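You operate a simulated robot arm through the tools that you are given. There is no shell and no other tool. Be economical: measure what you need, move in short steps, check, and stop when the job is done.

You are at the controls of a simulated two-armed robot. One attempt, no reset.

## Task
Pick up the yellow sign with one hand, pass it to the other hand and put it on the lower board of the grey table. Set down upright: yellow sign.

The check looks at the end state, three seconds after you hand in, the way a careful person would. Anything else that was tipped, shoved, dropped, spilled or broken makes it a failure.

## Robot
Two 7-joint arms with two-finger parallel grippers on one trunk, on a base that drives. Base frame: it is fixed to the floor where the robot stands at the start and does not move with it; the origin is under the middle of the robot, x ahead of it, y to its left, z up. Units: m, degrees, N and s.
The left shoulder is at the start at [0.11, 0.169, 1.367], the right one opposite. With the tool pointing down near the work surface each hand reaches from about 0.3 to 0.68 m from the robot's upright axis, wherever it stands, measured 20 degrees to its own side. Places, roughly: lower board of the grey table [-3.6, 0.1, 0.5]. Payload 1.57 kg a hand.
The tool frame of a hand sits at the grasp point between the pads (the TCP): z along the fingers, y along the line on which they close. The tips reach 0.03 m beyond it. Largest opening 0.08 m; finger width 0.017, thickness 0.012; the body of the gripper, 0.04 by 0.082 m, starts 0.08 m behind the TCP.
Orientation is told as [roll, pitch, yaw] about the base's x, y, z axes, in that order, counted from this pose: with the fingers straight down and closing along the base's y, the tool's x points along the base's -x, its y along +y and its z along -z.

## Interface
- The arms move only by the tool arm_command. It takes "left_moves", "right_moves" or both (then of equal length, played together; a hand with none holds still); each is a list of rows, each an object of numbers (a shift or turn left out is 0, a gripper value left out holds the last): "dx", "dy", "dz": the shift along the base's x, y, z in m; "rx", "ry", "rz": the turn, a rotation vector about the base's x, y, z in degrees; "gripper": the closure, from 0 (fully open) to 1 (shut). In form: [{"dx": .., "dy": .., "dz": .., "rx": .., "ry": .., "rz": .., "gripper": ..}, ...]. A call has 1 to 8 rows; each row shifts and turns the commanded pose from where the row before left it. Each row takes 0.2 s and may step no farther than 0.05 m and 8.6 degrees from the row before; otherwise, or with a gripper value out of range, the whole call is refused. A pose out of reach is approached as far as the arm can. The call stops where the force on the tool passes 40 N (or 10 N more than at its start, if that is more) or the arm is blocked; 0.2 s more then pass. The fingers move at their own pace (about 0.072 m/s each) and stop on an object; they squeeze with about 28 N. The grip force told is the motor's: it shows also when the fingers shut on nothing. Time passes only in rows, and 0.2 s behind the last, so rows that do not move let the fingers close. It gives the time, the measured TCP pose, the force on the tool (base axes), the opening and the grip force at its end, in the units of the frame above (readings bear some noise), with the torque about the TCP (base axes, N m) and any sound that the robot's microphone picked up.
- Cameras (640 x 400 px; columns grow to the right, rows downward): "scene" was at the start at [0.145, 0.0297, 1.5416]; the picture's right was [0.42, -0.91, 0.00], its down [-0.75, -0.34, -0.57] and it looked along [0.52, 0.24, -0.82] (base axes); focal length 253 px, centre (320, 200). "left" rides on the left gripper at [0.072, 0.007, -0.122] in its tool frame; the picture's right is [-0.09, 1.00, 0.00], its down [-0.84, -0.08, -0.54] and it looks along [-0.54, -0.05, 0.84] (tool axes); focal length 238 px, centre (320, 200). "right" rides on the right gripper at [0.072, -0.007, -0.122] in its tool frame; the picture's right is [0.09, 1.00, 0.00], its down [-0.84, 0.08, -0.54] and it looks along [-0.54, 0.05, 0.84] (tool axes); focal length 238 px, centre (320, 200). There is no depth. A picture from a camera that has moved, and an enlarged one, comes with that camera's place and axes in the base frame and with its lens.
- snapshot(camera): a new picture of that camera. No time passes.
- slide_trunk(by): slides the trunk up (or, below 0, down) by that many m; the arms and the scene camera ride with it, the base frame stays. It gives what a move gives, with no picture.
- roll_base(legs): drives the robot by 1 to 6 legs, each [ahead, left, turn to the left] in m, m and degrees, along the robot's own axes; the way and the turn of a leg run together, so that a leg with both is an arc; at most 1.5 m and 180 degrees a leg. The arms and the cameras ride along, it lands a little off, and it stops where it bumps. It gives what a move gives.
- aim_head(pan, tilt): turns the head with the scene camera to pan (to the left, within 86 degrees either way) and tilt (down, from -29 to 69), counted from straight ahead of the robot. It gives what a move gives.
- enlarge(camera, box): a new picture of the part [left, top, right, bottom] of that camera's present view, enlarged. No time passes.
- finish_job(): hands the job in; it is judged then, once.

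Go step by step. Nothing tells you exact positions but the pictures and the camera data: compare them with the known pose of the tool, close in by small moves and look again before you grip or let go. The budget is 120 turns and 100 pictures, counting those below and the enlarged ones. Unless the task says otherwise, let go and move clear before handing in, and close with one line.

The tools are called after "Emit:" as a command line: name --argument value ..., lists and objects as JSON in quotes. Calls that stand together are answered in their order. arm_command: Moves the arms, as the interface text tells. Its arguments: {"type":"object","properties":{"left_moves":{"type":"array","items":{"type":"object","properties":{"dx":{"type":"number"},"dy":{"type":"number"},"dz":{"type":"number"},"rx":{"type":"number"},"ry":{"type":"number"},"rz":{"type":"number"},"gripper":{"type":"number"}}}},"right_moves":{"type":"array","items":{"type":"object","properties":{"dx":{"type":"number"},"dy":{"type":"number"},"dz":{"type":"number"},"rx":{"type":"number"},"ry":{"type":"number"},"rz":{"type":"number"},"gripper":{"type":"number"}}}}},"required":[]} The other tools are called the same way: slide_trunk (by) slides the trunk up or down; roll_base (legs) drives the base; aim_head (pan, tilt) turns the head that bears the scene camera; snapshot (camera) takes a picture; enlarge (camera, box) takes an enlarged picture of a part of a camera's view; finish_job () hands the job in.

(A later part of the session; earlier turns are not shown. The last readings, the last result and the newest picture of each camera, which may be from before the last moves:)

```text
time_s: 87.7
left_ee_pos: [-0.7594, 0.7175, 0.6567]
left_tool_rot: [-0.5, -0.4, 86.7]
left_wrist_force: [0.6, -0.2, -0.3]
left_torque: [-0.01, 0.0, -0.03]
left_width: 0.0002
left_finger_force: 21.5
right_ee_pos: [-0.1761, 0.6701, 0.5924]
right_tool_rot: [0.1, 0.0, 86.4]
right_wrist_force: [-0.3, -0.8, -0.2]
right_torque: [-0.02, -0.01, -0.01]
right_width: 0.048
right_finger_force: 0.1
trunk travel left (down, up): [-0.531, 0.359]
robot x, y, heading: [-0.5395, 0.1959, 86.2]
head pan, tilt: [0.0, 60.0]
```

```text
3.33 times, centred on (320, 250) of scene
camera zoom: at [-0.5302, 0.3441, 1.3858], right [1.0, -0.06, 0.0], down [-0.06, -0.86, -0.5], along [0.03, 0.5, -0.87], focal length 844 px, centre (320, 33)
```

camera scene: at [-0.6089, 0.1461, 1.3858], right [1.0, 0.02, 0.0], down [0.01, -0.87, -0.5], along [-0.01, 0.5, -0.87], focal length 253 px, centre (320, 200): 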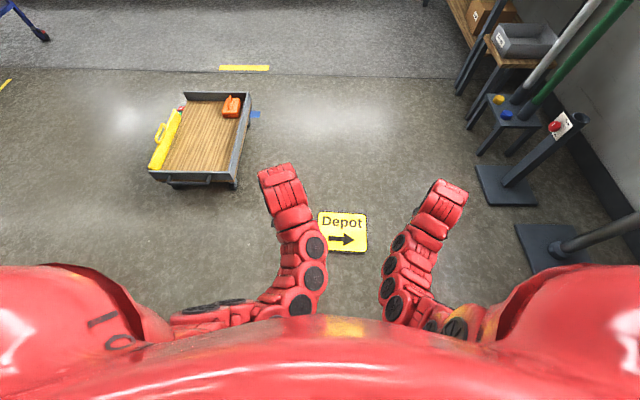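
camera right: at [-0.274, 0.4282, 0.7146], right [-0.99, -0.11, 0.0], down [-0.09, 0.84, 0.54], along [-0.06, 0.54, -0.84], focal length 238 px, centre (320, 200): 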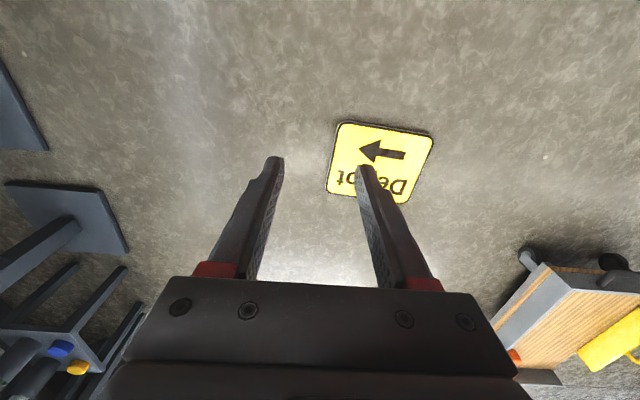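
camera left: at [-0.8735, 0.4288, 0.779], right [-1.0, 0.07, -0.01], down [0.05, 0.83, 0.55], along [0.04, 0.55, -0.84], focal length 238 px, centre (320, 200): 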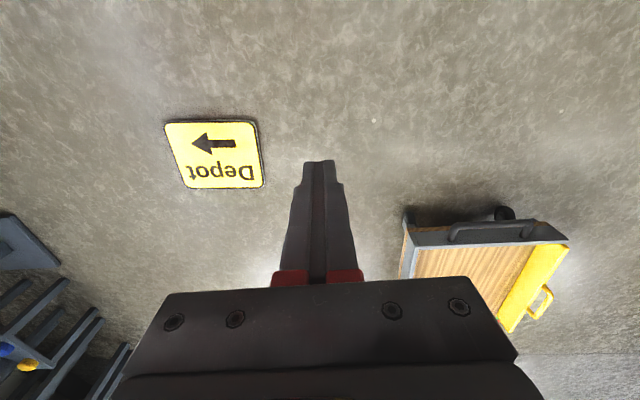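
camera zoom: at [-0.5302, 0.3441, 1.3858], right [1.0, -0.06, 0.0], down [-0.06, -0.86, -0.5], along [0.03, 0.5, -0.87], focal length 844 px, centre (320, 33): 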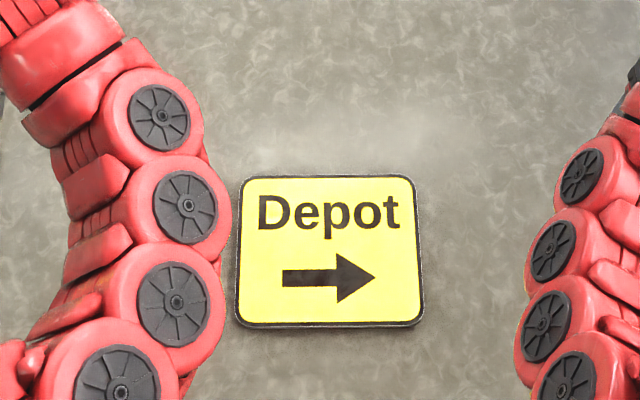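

The sign is now square ahead, spanning about 0.415–0.657 m forward and +0.131 to -0.155 m sideways. I lower the trunk and bring both closed hands beside the side edges near the top.

Emit:
slide_trunk --by -0.4

Emit:
arm_command --left_moves '[{"dx": 0.0146, "dy": 0.0156, "dz": -0.03}, {"dx": 0.0146, "dy": 0.0156, "dz": -0.03}, {"dx": 0.0146, "dy": 0.0156, "dz": -0.03}, {"dx": 0.0146, "dy": 0.0156, "dz": -0.03}, {"dx": 0.0145, "dy": 0.0155, "dz": -0.03}, {"dx": 0.0145, "dy": 0.0155, "dz": -0.027}, {}]' --right_moves '[{"dx": -0.021, "dy": 0.0195, "dz": -0.02, "gripper": 0.7}, {"dx": -0.021, "dy": 0.0195, "dz": -0.02, "gripper": 1}, {"dx": -0.021, "dy": 0.0195, "dz": -0.02}, {"dx": -0.021, "dy": 0.0195, "dz": -0.02}, {"dx": -0.021, "dy": 0.0195, "dz": -0.02}, {"dx": -0.0215, "dy": 0.0192, "dz": -0.012}, {}]'

Emit:
snapshot --camera "right"

Emit:
snapshot --camera "left"

```text
time_s: 91.6
left_ee_pos: [-0.7594, 0.7194, 0.2571]
left_tool_rot: [-0.5, -0.5, 86.7]
left_wrist_force: [-0.5, 0.4, 0.1]
left_torque: [-0.01, 0.01, -0.02]
left_width: 0.0
left_finger_force: 21.4
right_ee_pos: [-0.1775, 0.6694, 0.1925]
right_tool_rot: [0.0, 0.0, 86.3]
right_wrist_force: [-0.2, 0.2, 0.6]
right_torque: [0.01, -0.04, 0.03]
right_width: 0.0479
right_finger_force: 0.0
trunk travel left (down, up): [-0.131, 0.759]
robot x, y, heading: [-0.5387, 0.1982, 86.3]
head pan, tilt: [0.0, 60.0]
```

```text
time_s: 93.2
left_ee_pos: [-0.6735, 0.8104, 0.0808]
left_tool_rot: [-0.5, -0.4, 86.8]
left_wrist_force: [1.1, 0.1, 0.4]
left_torque: [-0.01, -0.04, -0.03]
left_width: 0.0
left_finger_force: 21.5
right_ee_pos: [-0.3038, 0.7871, 0.0803]
right_tool_rot: [0.0, -0.1, 86.3]
right_wrist_force: [0.1, 0.1, 0.9]
right_torque: [-0.01, -0.04, -0.01]
right_width: 0.0
right_finger_force: 20.8
trunk travel left (down, up): [-0.131, 0.759]
robot x, y, heading: [-0.5396, 0.1975, 86.3]
head pan, tilt: [0.0, 60.0]
```

```text
38 pictures are left
camera right: at [-0.3009, 0.7146, 0.2027], right [-1.0, -0.03, 0.0], down [-0.02, 0.84, 0.54], along [-0.02, 0.54, -0.84], focal length 238 px, centre (320, 200)
```

right: 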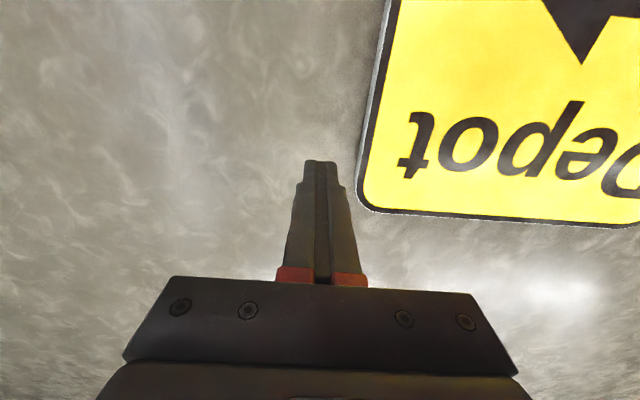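

```text
37 pictures are left
camera left: at [-0.6848, 0.74, 0.2023], right [-0.99, 0.15, -0.01], down [0.12, 0.83, 0.55], along [0.09, 0.54, -0.84], focal length 238 px, centre (320, 200)
```

left: 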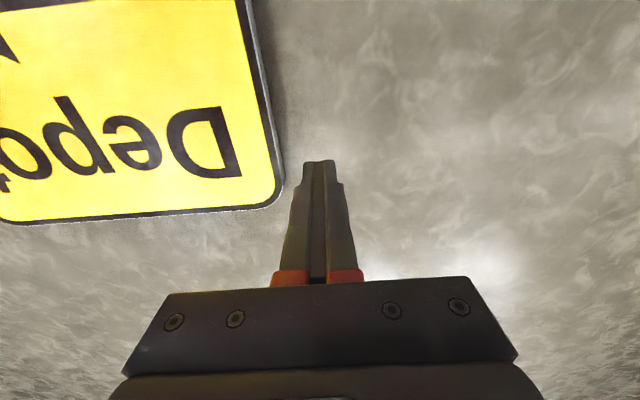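

Gaps to the edges are about 27 mm on both sides. I lower both tips to the floor, align the right hand 12 mm forward, and close in.

Emit:
arm_command --left_moves '[{"dz": -0.02}, {"dz": -0.02}, {"dz": -0.006}, {"dx": 0.01}, {"dx": 0.01}, {}]' --right_moves '[{"dz": -0.02, "dy": 0.012}, {"dz": -0.02}, {"dz": -0.006}, {"dx": -0.01}, {"dx": -0.01}, {}]'

Emit:
snapshot --camera "right"

Emit:
snapshot --camera "left"

```text
time_s: 94.6
left_ee_pos: [-0.6542, 0.7981, 0.0549]
left_tool_rot: [-0.4, -0.4, 86.7]
left_wrist_force: [-0.1, 0.1, 0.3]
left_torque: [-0.01, -0.05, 0.01]
left_width: 0.0
left_finger_force: 20.8
left hand out of reach, approached as far as the arm can: row 1, 2, 5
right_ee_pos: [-0.3267, 0.7764, 0.0566]
right_tool_rot: [0.0, 0.1, 86.5]
right_wrist_force: [0.0, -0.3, -0.2]
right_torque: [0.01, -0.03, 0.02]
right_width: 0.0002
right_finger_force: 21.3
right hand out of reach, approached as far as the arm can: row 1, 2
trunk travel left (down, up): [-0.131, 0.759]
robot x, y, heading: [-0.538, 0.198, 86.4]
head pan, tilt: [0.0, 60.0]
```

```text
36 pictures are left
camera right: at [-0.3238, 0.7057, 0.1784], right [-1.0, -0.03, 0.0], down [-0.02, 0.84, 0.54], along [-0.02, 0.54, -0.84], focal length 238 px, centre (320, 200)
```

right: 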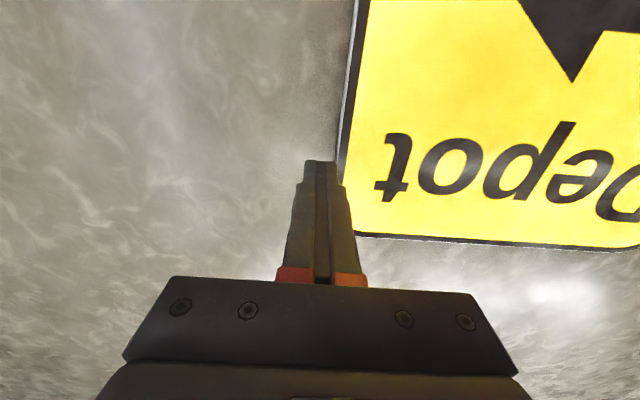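

```text
35 pictures are left
camera left: at [-0.6659, 0.7265, 0.1773], right [-0.99, 0.15, -0.01], down [0.12, 0.83, 0.55], along [0.09, 0.54, -0.84], focal length 238 px, centre (320, 200)
```

left: 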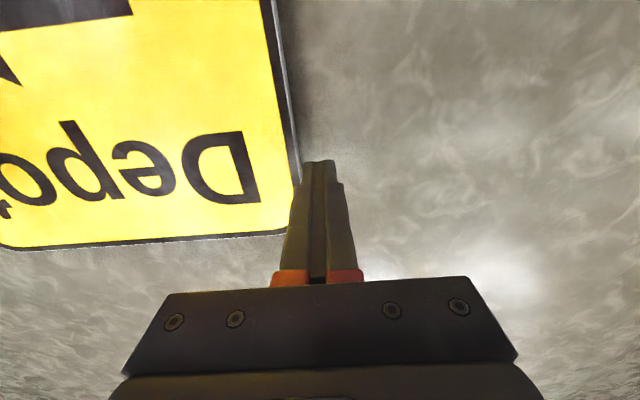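

The arms are at their reach limit. I raise the commands by 5 cm and lower the trunk by 5 cm to bring the same spot into reach.

Emit:
arm_command --left_moves '[{"dz": 0.025}, {"dz": 0.025}, {}]' --right_moves '[{"dz": 0.025}, {"dz": 0.025}, {}]'

Emit:
slide_trunk --by -0.05

```text
time_s: 95.4
left_ee_pos: [-0.6543, 0.7959, 0.1053]
left_tool_rot: [-0.5, -0.3, 86.8]
left_wrist_force: [-0.7, 0.5, 0.3]
left_torque: [-0.05, -0.01, 0.04]
left_width: 0.0
left_finger_force: 21.2
right_ee_pos: [-0.327, 0.777, 0.1057]
right_tool_rot: [0.0, -0.1, 86.4]
right_wrist_force: [-0.6, 0.4, -0.6]
right_torque: [-0.01, -0.01, 0.01]
right_width: 0.0
right_finger_force: 21.0
trunk travel left (down, up): [-0.131, 0.759]
robot x, y, heading: [-0.5377, 0.1968, 86.2]
head pan, tilt: [0.0, 60.0]
```

```text
time_s: 96.3
left_ee_pos: [-0.655, 0.7972, 0.0559]
left_tool_rot: [-0.5, -0.4, 86.7]
left_wrist_force: [-0.1, -0.5, 0.4]
left_torque: [0.01, -0.03, 0.0]
left_width: 0.0002
left_finger_force: 21.6
right_ee_pos: [-0.3264, 0.7781, 0.0571]
right_tool_rot: [0.0, 0.0, 86.4]
right_wrist_force: [0.4, -0.5, 0.6]
right_torque: [0.01, -0.01, 0.02]
right_width: 0.0
right_finger_force: 21.5
trunk travel left (down, up): [-0.081, 0.809]
robot x, y, heading: [-0.5412, 0.1971, 86.4]
head pan, tilt: [0.0, 60.0]
```

Emit:
arm_command --left_moves '[{"dz": -0.01}, {"dz": -0.012}, {}, {"dx": 0.004}]' --right_moves '[{"dz": -0.01, "dy": 0.01}, {"dz": -0.012}, {}, {"dx": -0.004}]'

Emit:
arm_command --left_moves '[{"dx": 0.002}, {"dx": 0.002}, {"dx": 0.002}, {}]' --right_moves '[{"dx": -0.002}, {"dx": -0.002}, {"dx": -0.002}, {}]'

```text
time_s: 97.3
left_ee_pos: [-0.6498, 0.7971, 0.0331]
left_tool_rot: [-0.5, -0.5, 86.7]
left_wrist_force: [-1.7, -0.2, 0.0]
left_torque: [0.01, 0.1, 0.05]
left_width: 0.0
left_finger_force: 20.9
right_ee_pos: [-0.3294, 0.7875, 0.0329]
right_tool_rot: [0.0, 0.0, 86.3]
right_wrist_force: [6.7, 0.7, -0.2]
right_torque: [0.01, -0.1, 0.03]
right_width: 0.0
right_finger_force: 21.1
trunk travel left (down, up): [-0.081, 0.809]
robot x, y, heading: [-0.5414, 0.1957, 86.1]
head pan, tilt: [0.0, 60.0]
```

```text
time_s: 98.3
left_ee_pos: [-0.652, 0.7966, 0.032]
left_tool_rot: [0.1, -0.3, 86.9]
left_wrist_force: [-0.9, 0.5, 0.0]
left_torque: [0.01, 0.02, 0.02]
left_width: 0.0
left_finger_force: 21.8
right_ee_pos: [-0.3316, 0.7861, 0.0328]
right_tool_rot: [-0.7, 0.1, 86.2]
right_wrist_force: [2.0, -0.4, 0.5]
right_torque: [-0.01, 0.01, 0.0]
right_width: 0.0001
right_finger_force: 20.9
trunk travel left (down, up): [-0.081, 0.809]
robot x, y, heading: [-0.5373, 0.2015, 86.3]
head pan, tilt: [0.0, 60.0]
stopped in row 4 (right hand): the force on the tool passed its limit at 41 N (the readings are from after the stop); the commanded pose is now the measured one
```

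Both hands touch the edges. I add a gentle squeeze of about 20 N.

Emit:
arm_command --left_moves '[{"dx": 0.001}, {"dx": 0.001}, {}]' --right_moves '[{"dx": -0.001}, {"dx": -0.001}, {}]'

```text
time_s: 99.1
left_ee_pos: [-0.6501, 0.7967, 0.0319]
left_tool_rot: [0.2, -0.3, 87.1]
left_wrist_force: [-16.4, -1.9, 1.4]
left_torque: [-0.05, 0.28, -0.04]
left_width: 0.0
left_finger_force: 21.2
right_ee_pos: [-0.3301, 0.7864, 0.0348]
right_tool_rot: [-0.8, 0.1, 86.1]
right_wrist_force: [16.0, -0.4, -2.9]
right_torque: [-0.01, -0.33, 0.11]
right_width: 0.0001
right_finger_force: 21.4
trunk travel left (down, up): [-0.081, 0.809]
robot x, y, heading: [-0.5388, 0.1959, 86.3]
head pan, tilt: [0.0, 60.0]
```

I squeeze slightly more and start tilting the top edge up along an arc about the bottom edge.

Emit:
arm_command --left_moves '[{"dx": 0.001}, {"dy": -0.0017, "dz": 0.018}, {"dy": -0.0034, "dz": 0.0178}, {"dy": -0.0051, "dz": 0.0173}, {}]' --right_moves '[{"dx": -0.001}, {"dy": -0.0017, "dz": 0.018}, {"dy": -0.0034, "dz": 0.0178}, {"dy": -0.0051, "dz": 0.0173}, {}]'

Emit:
snapshot --camera "right"

Emit:
snapshot --camera "scene"

```text
time_s: 100.3
left_ee_pos: [-0.6502, 0.7864, 0.0865]
left_tool_rot: [0.5, -0.3, 87.0]
left_wrist_force: [-29.9, 1.5, -2.8]
left_torque: [0.24, 0.64, -0.05]
left_width: 0.0
left_finger_force: 20.9
right_ee_pos: [-0.3298, 0.7753, 0.0872]
right_tool_rot: [-1.0, 0.1, 86.1]
right_wrist_force: [30.4, -0.9, -3.2]
right_torque: [0.1, -0.65, 0.11]
right_width: 0.0001
right_finger_force: 21.2
trunk travel left (down, up): [-0.081, 0.809]
robot x, y, heading: [-0.5375, 0.197, 86.5]
head pan, tilt: [0.0, 60.0]
```

```text
34 pictures are left
camera right: at [-0.3303, 0.7043, 0.2092], right [-1.0, -0.02, -0.02], down [-0.03, 0.84, 0.54], along [0.0, 0.54, -0.84], focal length 238 px, centre (320, 200)
```

right: 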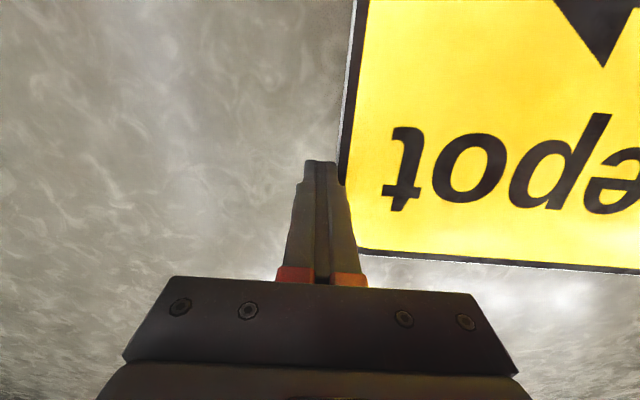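

```text
33 pictures are left
camera scene: at [-0.5309, 0.344, 0.9358], right [1.0, -0.06, 0.0], down [-0.06, -0.86, -0.5], along [0.03, 0.5, -0.87], focal length 253 px, centre (320, 200)
```

scene: 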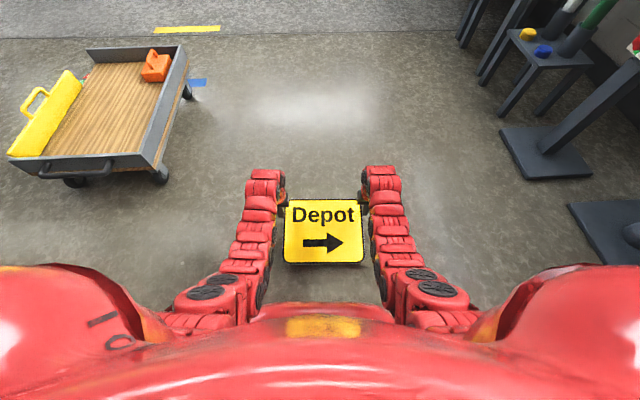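

The friction is holding the sign well: it is fully carried between both hands, tilted about 9°. I raise it with the trunk and then rotate both hands together about their common axis to bring it upright.

Emit:
slide_trunk --by 0.25

Emit:
arm_command --left_moves '[{"rx": 5, "ry": -0.17}, {"rx": 5, "ry": -0.17}, {"rx": 5, "ry": -0.17}, {}]' --right_moves '[{"rx": 5, "ry": -0.17}, {"rx": 5, "ry": -0.17}, {"rx": 5, "ry": -0.17}, {}]'

Emit:
snapshot --camera "scene"

```text
time_s: 102.9
left_ee_pos: [-0.6492, 0.7866, 0.3349]
left_tool_rot: [0.4, -0.3, 87.0]
left_wrist_force: [-31.9, 1.9, -3.1]
left_torque: [0.26, 0.68, 0.02]
left_width: 0.0001
left_finger_force: 21.0
right_ee_pos: [-0.331, 0.7765, 0.3356]
right_tool_rot: [-1.1, 0.1, 86.1]
right_wrist_force: [32.3, -1.7, -4.1]
right_torque: [0.12, -0.65, 0.05]
right_width: 0.0
right_finger_force: 21.3
trunk travel left (down, up): [-0.331, 0.559]
robot x, y, heading: [-0.5416, 0.1961, 86.3]
head pan, tilt: [0.0, 60.0]
```

```text
time_s: 103.9
left_ee_pos: [-0.6491, 0.786, 0.3365]
left_tool_rot: [0.9, -15.5, 86.8]
left_wrist_force: [-33.6, 1.7, -2.9]
left_torque: [0.24, 0.68, 0.19]
left_width: 0.0003
left_finger_force: 20.9
right_ee_pos: [-0.3302, 0.7761, 0.3371]
right_tool_rot: [-0.6, -15.1, 86.0]
right_wrist_force: [33.2, -0.6, -4.0]
right_torque: [0.11, -0.73, -0.12]
right_width: 0.0
right_finger_force: 21.0
trunk travel left (down, up): [-0.331, 0.559]
robot x, y, heading: [-0.5404, 0.1955, 86.3]
head pan, tilt: [0.0, 60.0]
```

```text
32 pictures are left
camera scene: at [-0.5309, 0.3442, 1.1858], right [1.0, -0.06, 0.0], down [-0.06, -0.86, -0.5], along [0.03, 0.5, -0.87], focal length 253 px, centre (320, 200)
```

scene: 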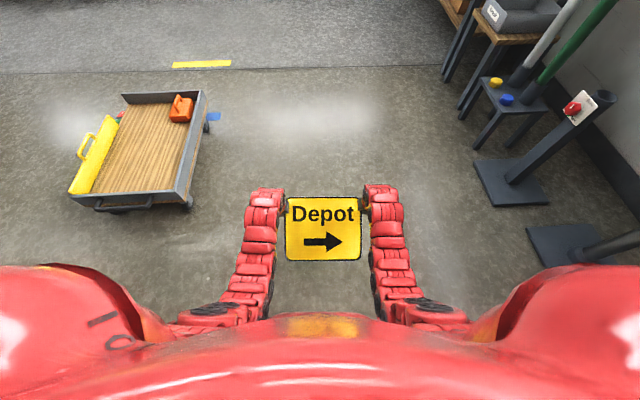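

That works and the sign rotates rigidly. I continue.

Emit:
arm_command --left_moves '[{"rx": 5, "ry": -0.17}, {"rx": 5, "ry": -0.17}, {"rx": 5, "ry": -0.17}, {"rx": 5, "ry": -0.17}, {"rx": 5, "ry": -0.17}, {"rx": 5, "ry": -0.17}, {"rx": 5, "ry": -0.17}, {}]' --right_moves '[{"rx": 5, "ry": -0.17}, {"rx": 5, "ry": -0.17}, {"rx": 5, "ry": -0.17}, {"rx": 5, "ry": -0.17}, {"rx": 5, "ry": -0.17}, {"rx": 5, "ry": -0.17}, {"rx": 5, "ry": -0.17}, {}]'

Emit:
snapshot --camera "scene"

```text
time_s: 105.2
left_ee_pos: [-0.649, 0.7856, 0.3351]
left_tool_rot: [1.6, -40.7, 86.2]
left_wrist_force: [-0.6, -0.4, 0.5]
left_torque: [-0.02, 0.02, -0.02]
left_width: 0.0
left_finger_force: 21.6
right_ee_pos: [-0.3298, 0.777, 0.3363]
right_tool_rot: [0.2, -40.1, 86.0]
right_wrist_force: [-0.1, -0.5, -0.5]
right_torque: [-0.03, 0.0, 0.0]
right_width: 0.0
right_finger_force: 21.6
trunk travel left (down, up): [-0.331, 0.559]
robot x, y, heading: [-0.5418, 0.1984, 86.6]
head pan, tilt: [0.0, 60.0]
stopped in row 6 (right hand): the force on the tool passed its limit at 44 N (the readings are from after the stop); the commanded pose is now the measured one
```

```text
31 pictures are left
camera scene: at [-0.5309, 0.3437, 1.186], right [1.0, -0.06, 0.0], down [-0.06, -0.86, -0.5], along [0.03, 0.5, -0.87], focal length 253 px, centre (320, 200)
```

scene: 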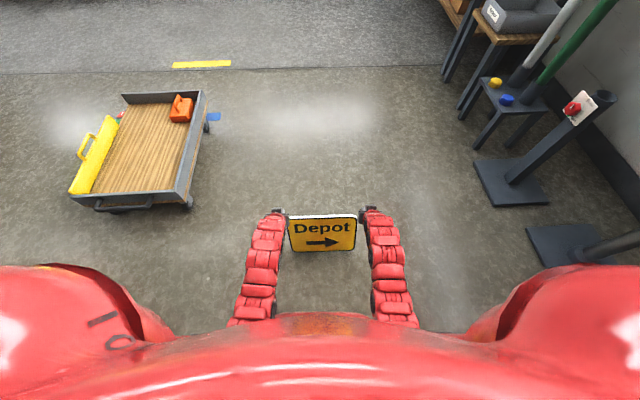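

The force limit tripped and the squeeze was released, so the sign is dropping from low height. I let it settle and look.

Emit:
arm_command --left_moves '[{}, {}, {}, {}]'

Emit:
snapshot --camera "scene"

```text
time_s: 106.2
left_ee_pos: [-0.6487, 0.7863, 0.335]
left_tool_rot: [1.6, -40.6, 86.3]
left_wrist_force: [0.1, 0.4, 0.0]
left_torque: [-0.03, 0.01, 0.01]
left_width: 0.0001
left_finger_force: 21.5
right_ee_pos: [-0.3301, 0.7754, 0.3352]
right_tool_rot: [0.2, -40.2, 86.0]
right_wrist_force: [0.6, 0.7, -1.0]
right_torque: [0.02, 0.01, 0.03]
right_width: 0.0
right_finger_force: 21.2
trunk travel left (down, up): [-0.331, 0.559]
robot x, y, heading: [-0.5416, 0.1958, 86.6]
head pan, tilt: [0.0, 60.0]
```

```text
30 pictures are left
camera scene: at [-0.5309, 0.3437, 1.1859], right [1.0, -0.06, 0.0], down [-0.06, -0.86, -0.5], along [0.03, 0.5, -0.87], focal length 253 px, centre (320, 200)
```

scene: 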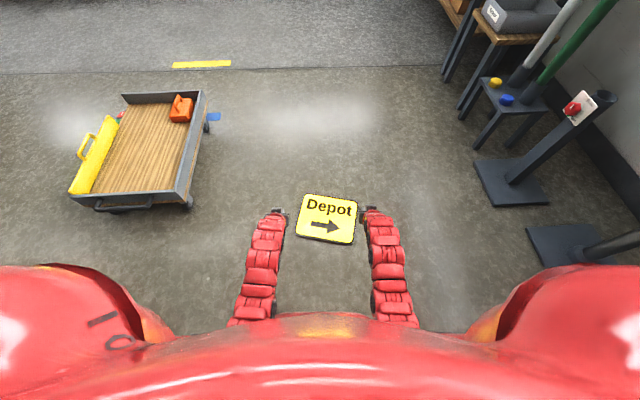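

It landed face up again, turned about -9°. I'll retry with less squeeze and checks during the rotation. First I restore the hands to vertical and realign the base.

Emit:
arm_command --left_moves '[{"rx": -8, "ry": 0.27, "dx": -0.015}, {"rx": -8, "ry": 0.27, "dx": -0.01}, {"rx": -8, "ry": 0.27}, {"rx": -8, "ry": 0.27}, {"rx": -8, "ry": 0.27}, {}]' --right_moves '[{"rx": -8, "ry": 0.27, "dx": 0.015}, {"rx": -8, "ry": 0.27, "dx": 0.01}, {"rx": -8, "ry": 0.27}, {"rx": -8, "ry": 0.27}, {"rx": -8, "ry": 0.27}, {}]'

Emit:
roll_base --legs '[[0, 0, -9.3], [0.2, 0.078, 0]]'

Emit:
enlarge --camera "scene" --box '[230, 190, 410, 310]'

```text
time_s: 107.5
left_ee_pos: [-0.6748, 0.7854, 0.337]
left_tool_rot: [0.5, -0.5, 86.7]
left_wrist_force: [-0.1, -0.1, 0.2]
left_torque: [-0.01, 0.01, 0.03]
left_width: 0.0002
left_finger_force: 21.9
right_ee_pos: [-0.3055, 0.7754, 0.3371]
right_tool_rot: [-1.1, -0.1, 86.5]
right_wrist_force: [-0.8, 0.6, -0.4]
right_torque: [0.02, 0.03, -0.03]
right_width: 0.0
right_finger_force: 21.0
trunk travel left (down, up): [-0.331, 0.559]
robot x, y, heading: [-0.5408, 0.1975, 86.4]
head pan, tilt: [0.0, 60.0]
```

```text
time_s: 109.9
left_ee_pos: [-0.6079, 1.0136, 0.3352]
left_tool_rot: [0.5, -0.6, 77.3]
left_wrist_force: [-0.3, -0.2, 0.4]
left_torque: [-0.04, 0.04, 0.01]
left_width: 0.0
left_finger_force: 21.5
right_ee_pos: [-0.2474, 0.9438, 0.338]
right_tool_rot: [-1.1, -0.1, 77.2]
right_wrist_force: [0.3, 0.1, 0.3]
right_torque: [0.02, 0.0, -0.02]
right_width: 0.0
right_finger_force: 21.8
trunk travel left (down, up): [-0.331, 0.559]
robot x, y, heading: [-0.5712, 0.4109, 77.1]
head pan, tilt: [0.0, 60.0]
```

```text
3.33 times, centred on (320, 250) of scene
camera zoom: at [-0.5381, 0.5541, 1.1857], right [0.97, -0.22, 0.0], down [-0.19, -0.84, -0.5], along [0.11, 0.49, -0.87], focal length 844 px, centre (320, 33)
```

zoom: 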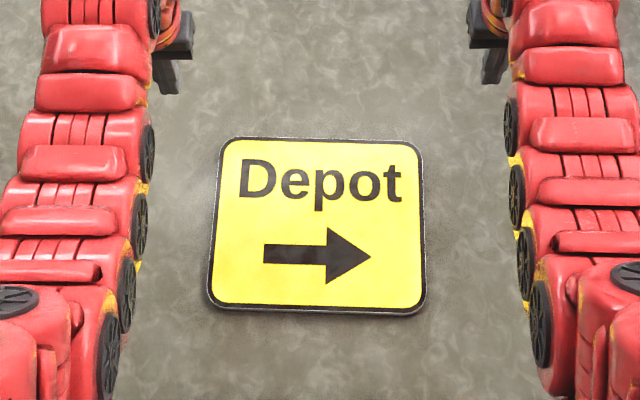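

The sign is square again (about -2° relative), with its side edges at ±0.145 m. I bring the hands down beside it.

Emit:
arm_command --left_moves '[{"rz": -1, "dx": -0.003}, {"rz": -1, "dx": -0.001}, {}]' --right_moves '[{"rz": -1, "dx": -0.015, "dy": -0.009}, {"rz": -1, "dx": -0.012, "dy": -0.0095}, {}]'

Emit:
slide_trunk --by -0.25

Emit:
arm_command --left_moves '[{"dz": -0.015}, {"dz": -0.015}, {"dz": -0.012}, {}]' --right_moves '[{"dz": -0.015}, {"dz": -0.015}, {"dz": -0.012}, {}]'

Emit:
snapshot --camera "right"

Emit:
snapshot --camera "left"

```text
time_s: 110.7
left_ee_pos: [-0.6123, 1.0133, 0.3372]
left_tool_rot: [0.5, -0.6, 75.5]
left_wrist_force: [0.3, -0.3, 0.7]
left_torque: [0.04, 0.03, 0.0]
left_width: 0.0
left_finger_force: 20.9
right_ee_pos: [-0.2718, 0.9245, 0.3364]
right_tool_rot: [-1.1, -0.2, 75.3]
right_wrist_force: [0.2, -0.4, -0.4]
right_torque: [-0.02, -0.02, -0.01]
right_width: 0.0
right_finger_force: 21.0
trunk travel left (down, up): [-0.331, 0.559]
robot x, y, heading: [-0.5701, 0.4112, 76.9]
head pan, tilt: [0.0, 60.0]
```

```text
time_s: 113.3
left_ee_pos: [-0.6126, 1.0123, 0.0864]
left_tool_rot: [0.5, -0.6, 75.3]
left_wrist_force: [-0.5, 0.3, -0.4]
left_torque: [-0.05, 0.02, 0.03]
left_width: 0.0001
left_finger_force: 20.6
right_ee_pos: [-0.2735, 0.926, 0.0858]
right_tool_rot: [-1.1, -0.1, 75.1]
right_wrist_force: [0.3, -0.2, 0.6]
right_torque: [0.01, -0.03, -0.01]
right_width: 0.0001
right_finger_force: 21.5
trunk travel left (down, up): [-0.081, 0.809]
robot x, y, heading: [-0.5748, 0.4102, 77.1]
head pan, tilt: [0.0, 60.0]
```

```text
time_s: 114.3
left_ee_pos: [-0.6128, 1.0132, 0.044]
left_tool_rot: [0.5, -0.5, 75.4]
left_wrist_force: [0.9, 0.1, 0.6]
left_torque: [0.02, 0.0, -0.02]
left_width: 0.0001
left_finger_force: 20.7
right_ee_pos: [-0.2719, 0.9245, 0.0447]
right_tool_rot: [-1.1, -0.3, 75.1]
right_wrist_force: [-0.2, -0.2, 0.2]
right_torque: [-0.03, 0.0, -0.05]
right_width: 0.0002
right_finger_force: 21.2
trunk travel left (down, up): [-0.081, 0.809]
robot x, y, heading: [-0.5694, 0.4073, 76.8]
head pan, tilt: [0.0, 60.0]
```

```text
28 pictures are left
camera right: at [-0.2864, 0.8542, 0.1665], right [-0.99, 0.17, -0.02], down [0.13, 0.83, 0.54], along [0.11, 0.53, -0.84], focal length 238 px, centre (320, 200)
```

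right: 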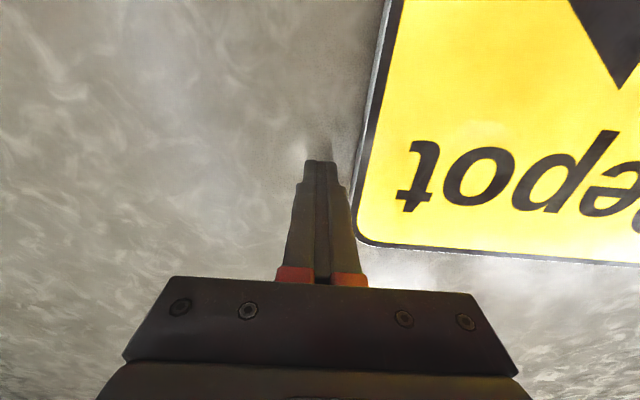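

```text
27 pictures are left
camera left: at [-0.636, 0.9454, 0.1658], right [-0.94, 0.34, 0.01], down [0.29, 0.78, 0.55], along [0.18, 0.52, -0.84], focal length 238 px, centre (320, 200)
```

left: 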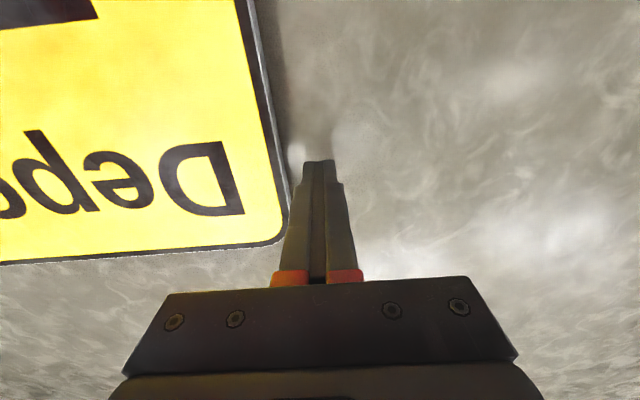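

The hands are symmetric; gaps are about 14 mm on the left and 18 mm on the right. I lower the last centimetre and close in until contact.

Emit:
arm_command --left_moves '[{"dz": -0.01}, {"dx": 0.0058, "dy": -0.0015}, {"dx": 0.0048, "dy": -0.0013}, {}]' --right_moves '[{"dz": -0.01}, {"dx": -0.0077, "dy": 0.002}, {"dx": -0.0077, "dy": 0.002}, {}]'

Emit:
arm_command --left_moves '[{"dx": 0.0019, "dy": -0.0005}, {}]' --right_moves '[{"dx": -0.0019, "dy": 0.0005}, {}]'

```text
time_s: 115.3
left_ee_pos: [-0.6026, 1.011, 0.0355]
left_tool_rot: [0.5, -0.6, 75.4]
left_wrist_force: [0.0, -0.4, 0.3]
left_torque: [-0.03, 0.02, 0.05]
left_width: 0.0
left_finger_force: 21.6
right_ee_pos: [-0.2869, 0.9297, 0.0362]
right_tool_rot: [-1.2, -0.2, 75.2]
right_wrist_force: [2.8, 0.5, -0.5]
right_torque: [-0.01, -0.05, 0.01]
right_width: 0.0002
right_finger_force: 21.6
trunk travel left (down, up): [-0.081, 0.809]
robot x, y, heading: [-0.5681, 0.41, 76.7]
head pan, tilt: [0.0, 60.0]
```

```text
time_s: 115.9
left_ee_pos: [-0.5989, 1.0112, 0.0335]
left_tool_rot: [0.5, -0.7, 75.3]
left_wrist_force: [0.2, 0.0, 0.1]
left_torque: [0.02, -0.03, -0.01]
left_width: 0.0001
left_finger_force: 21.5
right_ee_pos: [-0.2896, 0.9284, 0.0354]
right_tool_rot: [-1.1, -0.2, 75.2]
right_wrist_force: [3.4, -0.9, 1.1]
right_torque: [0.01, -0.07, 0.01]
right_width: 0.0
right_finger_force: 21.5
trunk travel left (down, up): [-0.081, 0.809]
robot x, y, heading: [-0.57, 0.4083, 76.8]
head pan, tilt: [0.0, 60.0]
```

Emit:
arm_command --left_moves '[{"dx": 0.0015, "dy": -0.0004}, {}]' --right_moves '[{"dx": -0.0005, "dy": 0.0001}, {}]'

Emit:
arm_command --left_moves '[{"dx": 0.001, "dy": -0.0003}, {}]' --right_moves '[{"dx": -0.001, "dy": 0.0003}, {}]'

```text
time_s: 116.5
left_ee_pos: [-0.5998, 1.0107, 0.0357]
left_tool_rot: [0.4, -0.7, 75.5]
left_wrist_force: [-5.0, 2.8, -0.9]
left_torque: [0.08, 0.11, 0.01]
left_width: 0.0
left_finger_force: 21.3
right_ee_pos: [-0.2904, 0.9299, 0.0351]
right_tool_rot: [-1.3, -0.2, 75.2]
right_wrist_force: [6.7, -3.0, 3.8]
right_torque: [-0.05, -0.08, 0.01]
right_width: 0.0
right_finger_force: 21.6
trunk travel left (down, up): [-0.081, 0.809]
robot x, y, heading: [-0.5703, 0.4104, 77.0]
head pan, tilt: [0.0, 60.0]
```

```text
time_s: 117.1
left_ee_pos: [-0.5993, 1.0109, 0.0345]
left_tool_rot: [0.6, -0.6, 75.5]
left_wrist_force: [-13.6, 5.0, -1.6]
left_torque: [0.13, 0.26, 0.0]
left_width: 0.0004
left_finger_force: 21.0
right_ee_pos: [-0.2904, 0.9298, 0.0341]
right_tool_rot: [-1.3, -0.2, 75.1]
right_wrist_force: [14.5, -4.4, 6.8]
right_torque: [-0.13, -0.2, 0.07]
right_width: 0.0
right_finger_force: 21.2
trunk travel left (down, up): [-0.081, 0.809]
robot x, y, heading: [-0.5686, 0.4087, 76.9]
head pan, tilt: [0.0, 60.0]
```

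Emit:
arm_command --left_moves '[{"dx": 0.0006, "dy": -0.0002}, {"dz": 0.015}, {"dz": 0.015}, {"dz": 0.02}, {}]' --right_moves '[{"dx": -0.0006, "dy": 0.0002}, {"dz": 0.015}, {"dz": 0.015}, {"dz": 0.02}, {}]'

Emit:
slide_trunk --by 0.2

Emit:
snapshot --camera "scene"

```text
time_s: 118.3
left_ee_pos: [-0.5982, 1.0087, 0.0847]
left_tool_rot: [0.7, -0.5, 75.5]
left_wrist_force: [-25.6, 6.6, -3.2]
left_torque: [0.31, 0.47, 0.02]
left_width: 0.0
left_finger_force: 21.3
right_ee_pos: [-0.2896, 0.9299, 0.084]
right_tool_rot: [-1.4, -0.2, 75.1]
right_wrist_force: [25.9, -7.4, -2.6]
right_torque: [0.03, -0.6, 0.08]
right_width: 0.0
right_finger_force: 20.9
trunk travel left (down, up): [-0.081, 0.809]
robot x, y, heading: [-0.5696, 0.4105, 77.1]
head pan, tilt: [0.0, 60.0]
```

```text
time_s: 120.4
left_ee_pos: [-0.5984, 1.0105, 0.2842]
left_tool_rot: [0.9, -0.6, 75.5]
left_wrist_force: [-28.1, 8.3, -3.1]
left_torque: [0.33, 0.55, 0.04]
left_width: 0.0
left_finger_force: 21.7
right_ee_pos: [-0.2898, 0.9294, 0.2845]
right_tool_rot: [-1.4, -0.2, 75.0]
right_wrist_force: [27.7, -8.2, -3.8]
right_torque: [0.01, -0.63, 0.03]
right_width: 0.0001
right_finger_force: 21.2
trunk travel left (down, up): [-0.281, 0.609]
robot x, y, heading: [-0.5716, 0.4124, 77.2]
head pan, tilt: [0.0, 60.0]
```

```text
26 pictures are left
camera scene: at [-0.538, 0.5541, 1.1357], right [0.97, -0.22, 0.0], down [-0.19, -0.84, -0.5], along [0.11, 0.49, -0.87], focal length 253 px, centre (320, 200)
```

scene: 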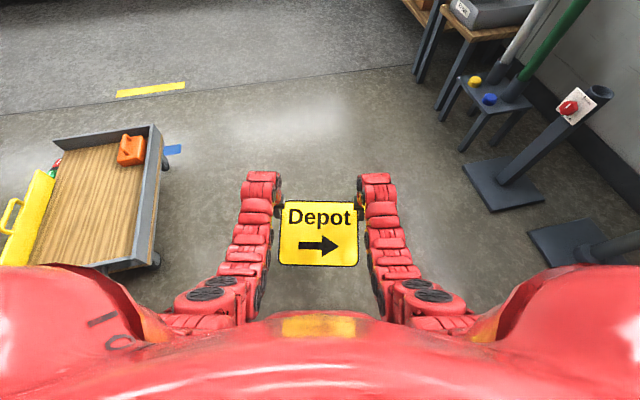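

It's held at about 29 N. I rotate in short chunks, easing the squeeze slightly as I go.

Emit:
arm_command --left_moves '[{"rx": 4.83, "ry": -1.28}, {"rx": 4.83, "ry": -1.28, "dx": -0.0001}, {"rx": 4.83, "ry": -1.28, "dx": -0.0001}, {}]' --right_moves '[{"rx": 4.83, "ry": -1.28}, {"rx": 4.83, "ry": -1.28, "dx": 0.0001}, {"rx": 4.83, "ry": -1.28, "dx": 0.0001}, {}]'

Emit:
arm_command --left_moves '[{"rx": 4.83, "ry": -1.28, "dx": -0.0002}, {"rx": 4.83, "ry": -1.28, "dx": -0.0002}, {}]' --right_moves '[{"rx": 4.83, "ry": -1.28, "dx": 0.0002}, {"rx": 4.83, "ry": -1.28, "dx": 0.0002}, {}]'

```text
time_s: 121.4
left_ee_pos: [-0.598, 1.0104, 0.2843]
left_tool_rot: [0.6, -15.6, 75.3]
left_wrist_force: [-27.0, 8.4, -4.1]
left_torque: [0.28, 0.56, 0.19]
left_width: 0.0002
left_finger_force: 21.0
right_ee_pos: [-0.2903, 0.9295, 0.2843]
right_tool_rot: [-1.5, -15.2, 75.1]
right_wrist_force: [27.6, -7.5, -3.7]
right_torque: [-0.01, -0.61, -0.14]
right_width: 0.0
right_finger_force: 20.8
trunk travel left (down, up): [-0.281, 0.609]
robot x, y, heading: [-0.5678, 0.4116, 77.0]
head pan, tilt: [0.0, 60.0]
```

```text
time_s: 122.2
left_ee_pos: [-0.5991, 1.0081, 0.2837]
left_tool_rot: [0.6, -25.7, 75.4]
left_wrist_force: [-27.4, 6.6, -2.8]
left_torque: [0.22, 0.46, 0.33]
left_width: 0.0002
left_finger_force: 20.8
right_ee_pos: [-0.2901, 0.9297, 0.2848]
right_tool_rot: [-1.4, -25.4, 75.2]
right_wrist_force: [26.5, -7.5, -3.7]
right_torque: [-0.07, -0.59, -0.22]
right_width: 0.0001
right_finger_force: 21.3
trunk travel left (down, up): [-0.281, 0.609]
robot x, y, heading: [-0.5699, 0.4129, 76.9]
head pan, tilt: [0.0, 60.0]
```

The force is steady at about 28 N. I continue the same way.

Emit:
arm_command --left_moves '[{"rx": 4.83, "ry": -1.28, "dx": -0.0002}, {"rx": 4.83, "ry": -1.28, "dx": -0.0002}, {}]' --right_moves '[{"rx": 4.83, "ry": -1.28, "dx": 0.0002}, {"rx": 4.83, "ry": -1.28, "dx": 0.0002}, {}]'

Emit:
arm_command --left_moves '[{"rx": 4.83, "ry": -1.28, "dx": -0.0002}, {"rx": 4.83, "ry": -1.28, "dx": -0.0002}, {}]' --right_moves '[{"rx": 4.83, "ry": -1.28, "dx": 0.0002}, {"rx": 4.83, "ry": -1.28, "dx": 0.0002}, {}]'

Emit:
snapshot --camera "scene"

```text
time_s: 123.0
left_ee_pos: [-0.5995, 1.0094, 0.2851]
left_tool_rot: [0.5, -35.7, 75.4]
left_wrist_force: [-26.6, 7.3, -3.9]
left_torque: [0.19, 0.47, 0.44]
left_width: 0.0
left_finger_force: 21.2
right_ee_pos: [-0.2895, 0.9303, 0.2841]
right_tool_rot: [-1.4, -35.3, 75.3]
right_wrist_force: [27.0, -7.7, -1.9]
right_torque: [-0.06, -0.49, -0.37]
right_width: 0.0003
right_finger_force: 20.7
trunk travel left (down, up): [-0.281, 0.609]
robot x, y, heading: [-0.5745, 0.4125, 77.0]
head pan, tilt: [0.0, 60.0]
```

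```text
time_s: 123.8
left_ee_pos: [-0.5993, 1.0096, 0.2831]
left_tool_rot: [0.4, -45.7, 75.4]
left_wrist_force: [-28.3, 7.9, -2.8]
left_torque: [0.13, 0.45, 0.55]
left_width: 0.0
left_finger_force: 21.3
right_ee_pos: [-0.2903, 0.9311, 0.2844]
right_tool_rot: [-1.4, -45.1, 75.4]
right_wrist_force: [28.3, -7.0, -2.0]
right_torque: [-0.09, -0.45, -0.45]
right_width: 0.0004
right_finger_force: 21.0
trunk travel left (down, up): [-0.281, 0.609]
robot x, y, heading: [-0.5704, 0.4115, 77.2]
head pan, tilt: [0.0, 60.0]
```

```text
25 pictures are left
camera scene: at [-0.538, 0.5539, 1.1358], right [0.97, -0.22, 0.0], down [-0.19, -0.84, -0.5], along [0.11, 0.49, -0.87], focal length 253 px, centre (320, 200)
```

scene: 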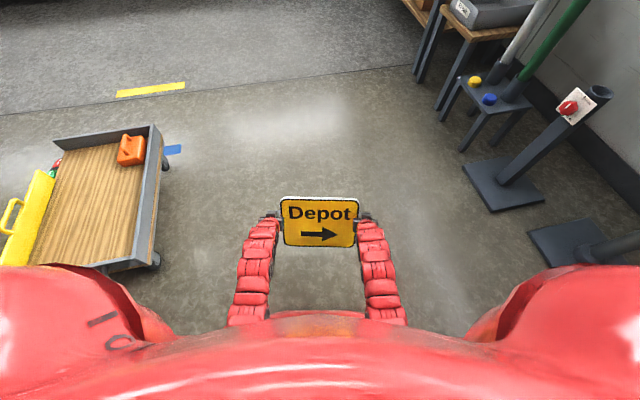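

The sign is about 55–65° up. I continue 20° more and check with a side camera.

Emit:
arm_command --left_moves '[{"rx": 4.83, "ry": -1.28, "dx": -0.0002}, {"rx": 4.83, "ry": -1.28, "dx": -0.0002}, {}]' --right_moves '[{"rx": 4.83, "ry": -1.28, "dx": 0.0002}, {"rx": 4.83, "ry": -1.28, "dx": 0.0002}, {}]'

Emit:
arm_command --left_moves '[{"rx": 4.83, "ry": -1.28, "dx": -0.0002}, {"rx": 4.83, "ry": -1.28, "dx": -0.0002}, {}]' --right_moves '[{"rx": 4.83, "ry": -1.28, "dx": 0.0002}, {"rx": 4.83, "ry": -1.28, "dx": 0.0002}, {}]'

Emit:
enlarge --camera "scene" --box '[240, 160, 400, 280]'

Emit:
snapshot --camera "right"

```text
time_s: 124.6
left_ee_pos: [-0.5994, 1.0087, 0.284]
left_tool_rot: [0.0, -55.7, 75.7]
left_wrist_force: [-26.7, 6.8, -3.6]
left_torque: [0.07, 0.36, 0.56]
left_width: 0.0
left_finger_force: 21.0
right_ee_pos: [-0.2894, 0.9292, 0.2847]
right_tool_rot: [-1.1, -55.1, 75.1]
right_wrist_force: [27.1, -7.7, -3.0]
right_torque: [-0.09, -0.34, -0.54]
right_width: 0.0
right_finger_force: 20.7
trunk travel left (down, up): [-0.281, 0.609]
robot x, y, heading: [-0.5717, 0.4089, 76.9]
head pan, tilt: [0.0, 60.0]
```

```text
time_s: 125.4
left_ee_pos: [-0.598, 1.0095, 0.284]
left_tool_rot: [-0.2, -65.7, 75.9]
left_wrist_force: [-20.3, 5.0, -4.0]
left_torque: [-0.02, 0.24, 0.46]
left_width: 0.0
left_finger_force: 21.1
right_ee_pos: [-0.2894, 0.9299, 0.2842]
right_tool_rot: [-1.0, -65.2, 75.1]
right_wrist_force: [20.7, -5.4, -2.9]
right_torque: [-0.1, -0.16, -0.47]
right_width: 0.0
right_finger_force: 21.3
trunk travel left (down, up): [-0.281, 0.609]
robot x, y, heading: [-0.5692, 0.4092, 77.0]
head pan, tilt: [0.0, 60.0]
```

```text
3.33 times, centred on (320, 220) of scene
camera zoom: at [-0.538, 0.554, 1.1358], right [0.97, -0.22, 0.0], down [-0.19, -0.84, -0.5], along [0.11, 0.49, -0.87], focal length 844 px, centre (320, 133)
```

zoom: 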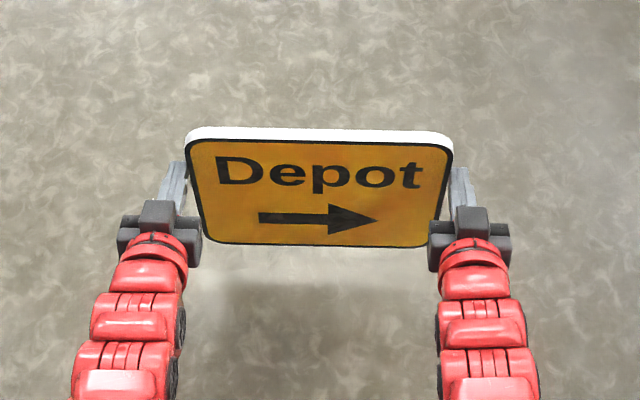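

```text
23 pictures are left
camera right: at [-0.3208, 0.7929, 0.2705], right [-0.97, 0.23, -0.09], down [-0.12, -0.11, 0.99], along [0.22, 0.97, 0.14], focal length 238 px, centre (320, 200)
```

right: 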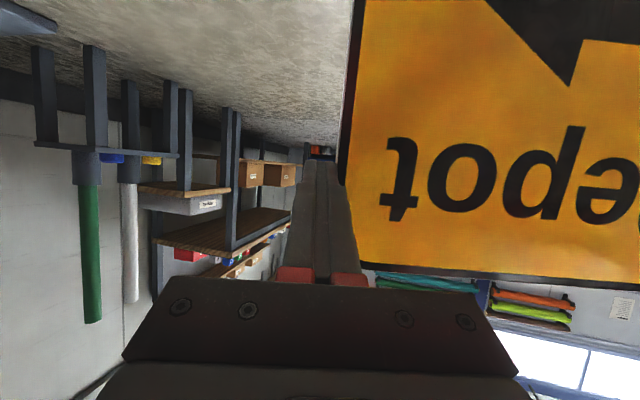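

The sign is at about 82°. I rotate the last 7.5° and lower toward the floor until its bottom edge touches.

Emit:
arm_command --left_moves '[{"rx": 4.83, "ry": -1.28, "dx": 0.0001}, {"rx": 2.42, "ry": -0.64}, {"dz": -0.02}, {"dz": -0.02}, {"dz": -0.02}, {}]' --right_moves '[{"rx": 4.83, "ry": -1.28, "dx": -0.0001}, {"rx": 2.42, "ry": -0.64}, {"dz": -0.02}, {"dz": -0.02}, {"dz": -0.02}, {}]'

Emit:
enlarge --camera "scene" --box '[240, 160, 400, 280]'

```text
time_s: 126.8
left_ee_pos: [-0.5988, 1.0097, 0.2237]
left_tool_rot: [-0.5, -73.1, 76.3]
left_wrist_force: [-14.2, 2.7, -3.2]
left_torque: [-0.02, 0.15, 0.35]
left_width: 0.0
left_finger_force: 21.0
right_ee_pos: [-0.2891, 0.9302, 0.2245]
right_tool_rot: [-1.2, -72.6, 75.4]
right_wrist_force: [13.8, -3.5, -3.3]
right_torque: [-0.08, -0.08, -0.31]
right_width: 0.0
right_finger_force: 21.6
trunk travel left (down, up): [-0.281, 0.609]
robot x, y, heading: [-0.5703, 0.4146, 76.9]
head pan, tilt: [0.0, 60.0]
```

```text
3.33 times, centred on (320, 220) of scene
camera zoom: at [-0.538, 0.5541, 1.1358], right [0.97, -0.22, 0.0], down [-0.19, -0.84, -0.5], along [0.11, 0.49, -0.87], focal length 844 px, centre (320, 133)
```

zoom: 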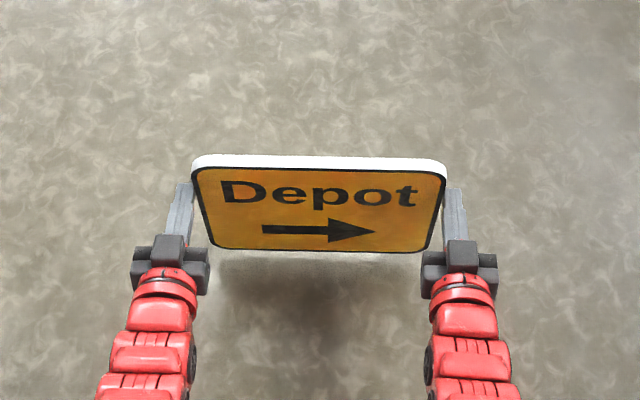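

The sign looks vertical within about 1–2°, with its bottom about 3 cm above the floor. I restore some squeeze and lower to touch.

Emit:
arm_command --left_moves '[{"dx": 0.0004, "dy": -0.0001}, {"dz": -0.01}, {"dz": -0.01}, {}]' --right_moves '[{"dx": -0.0004, "dy": 0.0001}, {"dz": -0.01}, {"dz": -0.01}, {}]'

Emit:
arm_command --left_moves '[{"dz": -0.004}, {"dz": -0.004}, {}]' --right_moves '[{"dz": -0.004}, {"dz": -0.004}, {}]'

```text
time_s: 127.8
left_ee_pos: [-0.5987, 1.009, 0.2041]
left_tool_rot: [-0.3, -73.2, 76.1]
left_wrist_force: [-15.9, 4.4, -3.2]
left_torque: [-0.04, 0.2, 0.37]
left_width: 0.0
left_finger_force: 21.1
right_ee_pos: [-0.2892, 0.9294, 0.2041]
right_tool_rot: [-1.2, -72.6, 75.2]
right_wrist_force: [15.8, -4.1, -2.6]
right_torque: [-0.13, -0.07, -0.36]
right_width: 0.0001
right_finger_force: 21.0
trunk travel left (down, up): [-0.281, 0.609]
robot x, y, heading: [-0.5713, 0.4078, 76.9]
head pan, tilt: [0.0, 60.0]
```

```text
time_s: 128.6
left_ee_pos: [-0.5993, 1.0089, 0.197]
left_tool_rot: [-0.3, -73.0, 76.2]
left_wrist_force: [-16.5, 4.3, -3.8]
left_torque: [-0.04, 0.12, 0.4]
left_width: 0.0001
left_finger_force: 21.1
right_ee_pos: [-0.2888, 0.9299, 0.1962]
right_tool_rot: [-1.3, -72.6, 75.3]
right_wrist_force: [15.9, -4.8, -2.8]
right_torque: [-0.06, -0.05, -0.34]
right_width: 0.0
right_finger_force: 21.4
trunk travel left (down, up): [-0.281, 0.609]
robot x, y, heading: [-0.5694, 0.4122, 76.6]
head pan, tilt: [0.0, 60.0]
```

Emit:
arm_command --left_moves '[{"dz": -0.003}, {"dz": -0.003}, {}]' --right_moves '[{"dz": -0.003}, {"dz": -0.003}, {}]'

Emit:
arm_command --left_moves '[{"dz": -0.003}, {"dz": -0.003}, {}]' --right_moves '[{"dz": -0.003}, {"dz": -0.003}, {}]'

```text
time_s: 129.4
left_ee_pos: [-0.599, 1.0079, 0.1964]
left_tool_rot: [-0.5, -73.0, 76.1]
left_wrist_force: [-14.6, 2.8, -4.6]
left_torque: [0.0, 0.28, 0.32]
left_width: 0.0
left_finger_force: 21.4
left hand out of reach, approached as far as the arm can: row 1
right_ee_pos: [-0.2896, 0.9295, 0.194]
right_tool_rot: [-1.3, -72.6, 75.4]
right_wrist_force: [13.9, -3.8, -3.5]
right_torque: [-0.02, 0.01, -0.31]
right_width: 0.0
right_finger_force: 20.9
right hand out of reach, approached as far as the arm can: row 2
trunk travel left (down, up): [-0.281, 0.609]
robot x, y, heading: [-0.567, 0.4106, 76.9]
head pan, tilt: [0.0, 60.0]
```

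```text
time_s: 130.2
left_ee_pos: [-0.5988, 1.0052, 0.1948]
left_tool_rot: [-0.5, -73.1, 76.2]
left_wrist_force: [-11.0, 2.7, -4.4]
left_torque: [-0.03, 0.19, 0.26]
left_width: 0.0
left_finger_force: 21.2
left hand out of reach, approached as far as the arm can: row 1, 2
right_ee_pos: [-0.2889, 0.9295, 0.1927]
right_tool_rot: [-1.1, -72.6, 75.3]
right_wrist_force: [10.3, -3.4, -3.2]
right_torque: [-0.06, 0.01, -0.21]
right_width: 0.0
right_finger_force: 21.5
right hand out of reach, approached as far as the arm can: row 2
trunk travel left (down, up): [-0.281, 0.609]
robot x, y, heading: [-0.5732, 0.4103, 76.9]
head pan, tilt: [0.0, 60.0]
```

The arms hit their reach limit here and the squeeze dropped. I restore the squeeze and lower with the trunk instead.

Emit:
arm_command --left_moves '[{"dx": 0.0006, "dy": -0.0001}, {}]' --right_moves '[{"dx": -0.0006, "dy": 0.0001}, {}]'

Emit:
slide_trunk --by -0.008

```text
time_s: 130.8
left_ee_pos: [-0.599, 1.0076, 0.1952]
left_tool_rot: [-0.5, -73.0, 76.1]
left_wrist_force: [-13.4, 3.6, -4.3]
left_torque: [0.0, 0.22, 0.34]
left_width: 0.0
left_finger_force: 20.9
right_ee_pos: [-0.2895, 0.9282, 0.193]
right_tool_rot: [-1.3, -72.6, 75.3]
right_wrist_force: [12.4, -3.9, -3.0]
right_torque: [-0.04, 0.06, -0.28]
right_width: 0.0001
right_finger_force: 21.5
trunk travel left (down, up): [-0.281, 0.609]
robot x, y, heading: [-0.5709, 0.4104, 77.2]
head pan, tilt: [0.0, 60.0]
```

```text
time_s: 131.4
left_ee_pos: [-0.6008, 1.007, 0.1906]
left_tool_rot: [-0.4, -73.5, 76.3]
left_wrist_force: [-18.8, -0.4, 16.3]
left_torque: [0.35, -0.14, 0.38]
left_width: 0.0
left_finger_force: 20.9
right_ee_pos: [-0.2897, 0.9288, 0.1868]
right_tool_rot: [-1.2, -72.9, 75.3]
right_wrist_force: [10.1, 1.4, 8.4]
right_torque: [0.27, 0.03, -0.23]
right_width: 0.0
right_finger_force: 21.5
trunk travel left (down, up): [-0.273, 0.617]
robot x, y, heading: [-0.5719, 0.4118, 76.9]
head pan, tilt: [0.0, 60.0]
```

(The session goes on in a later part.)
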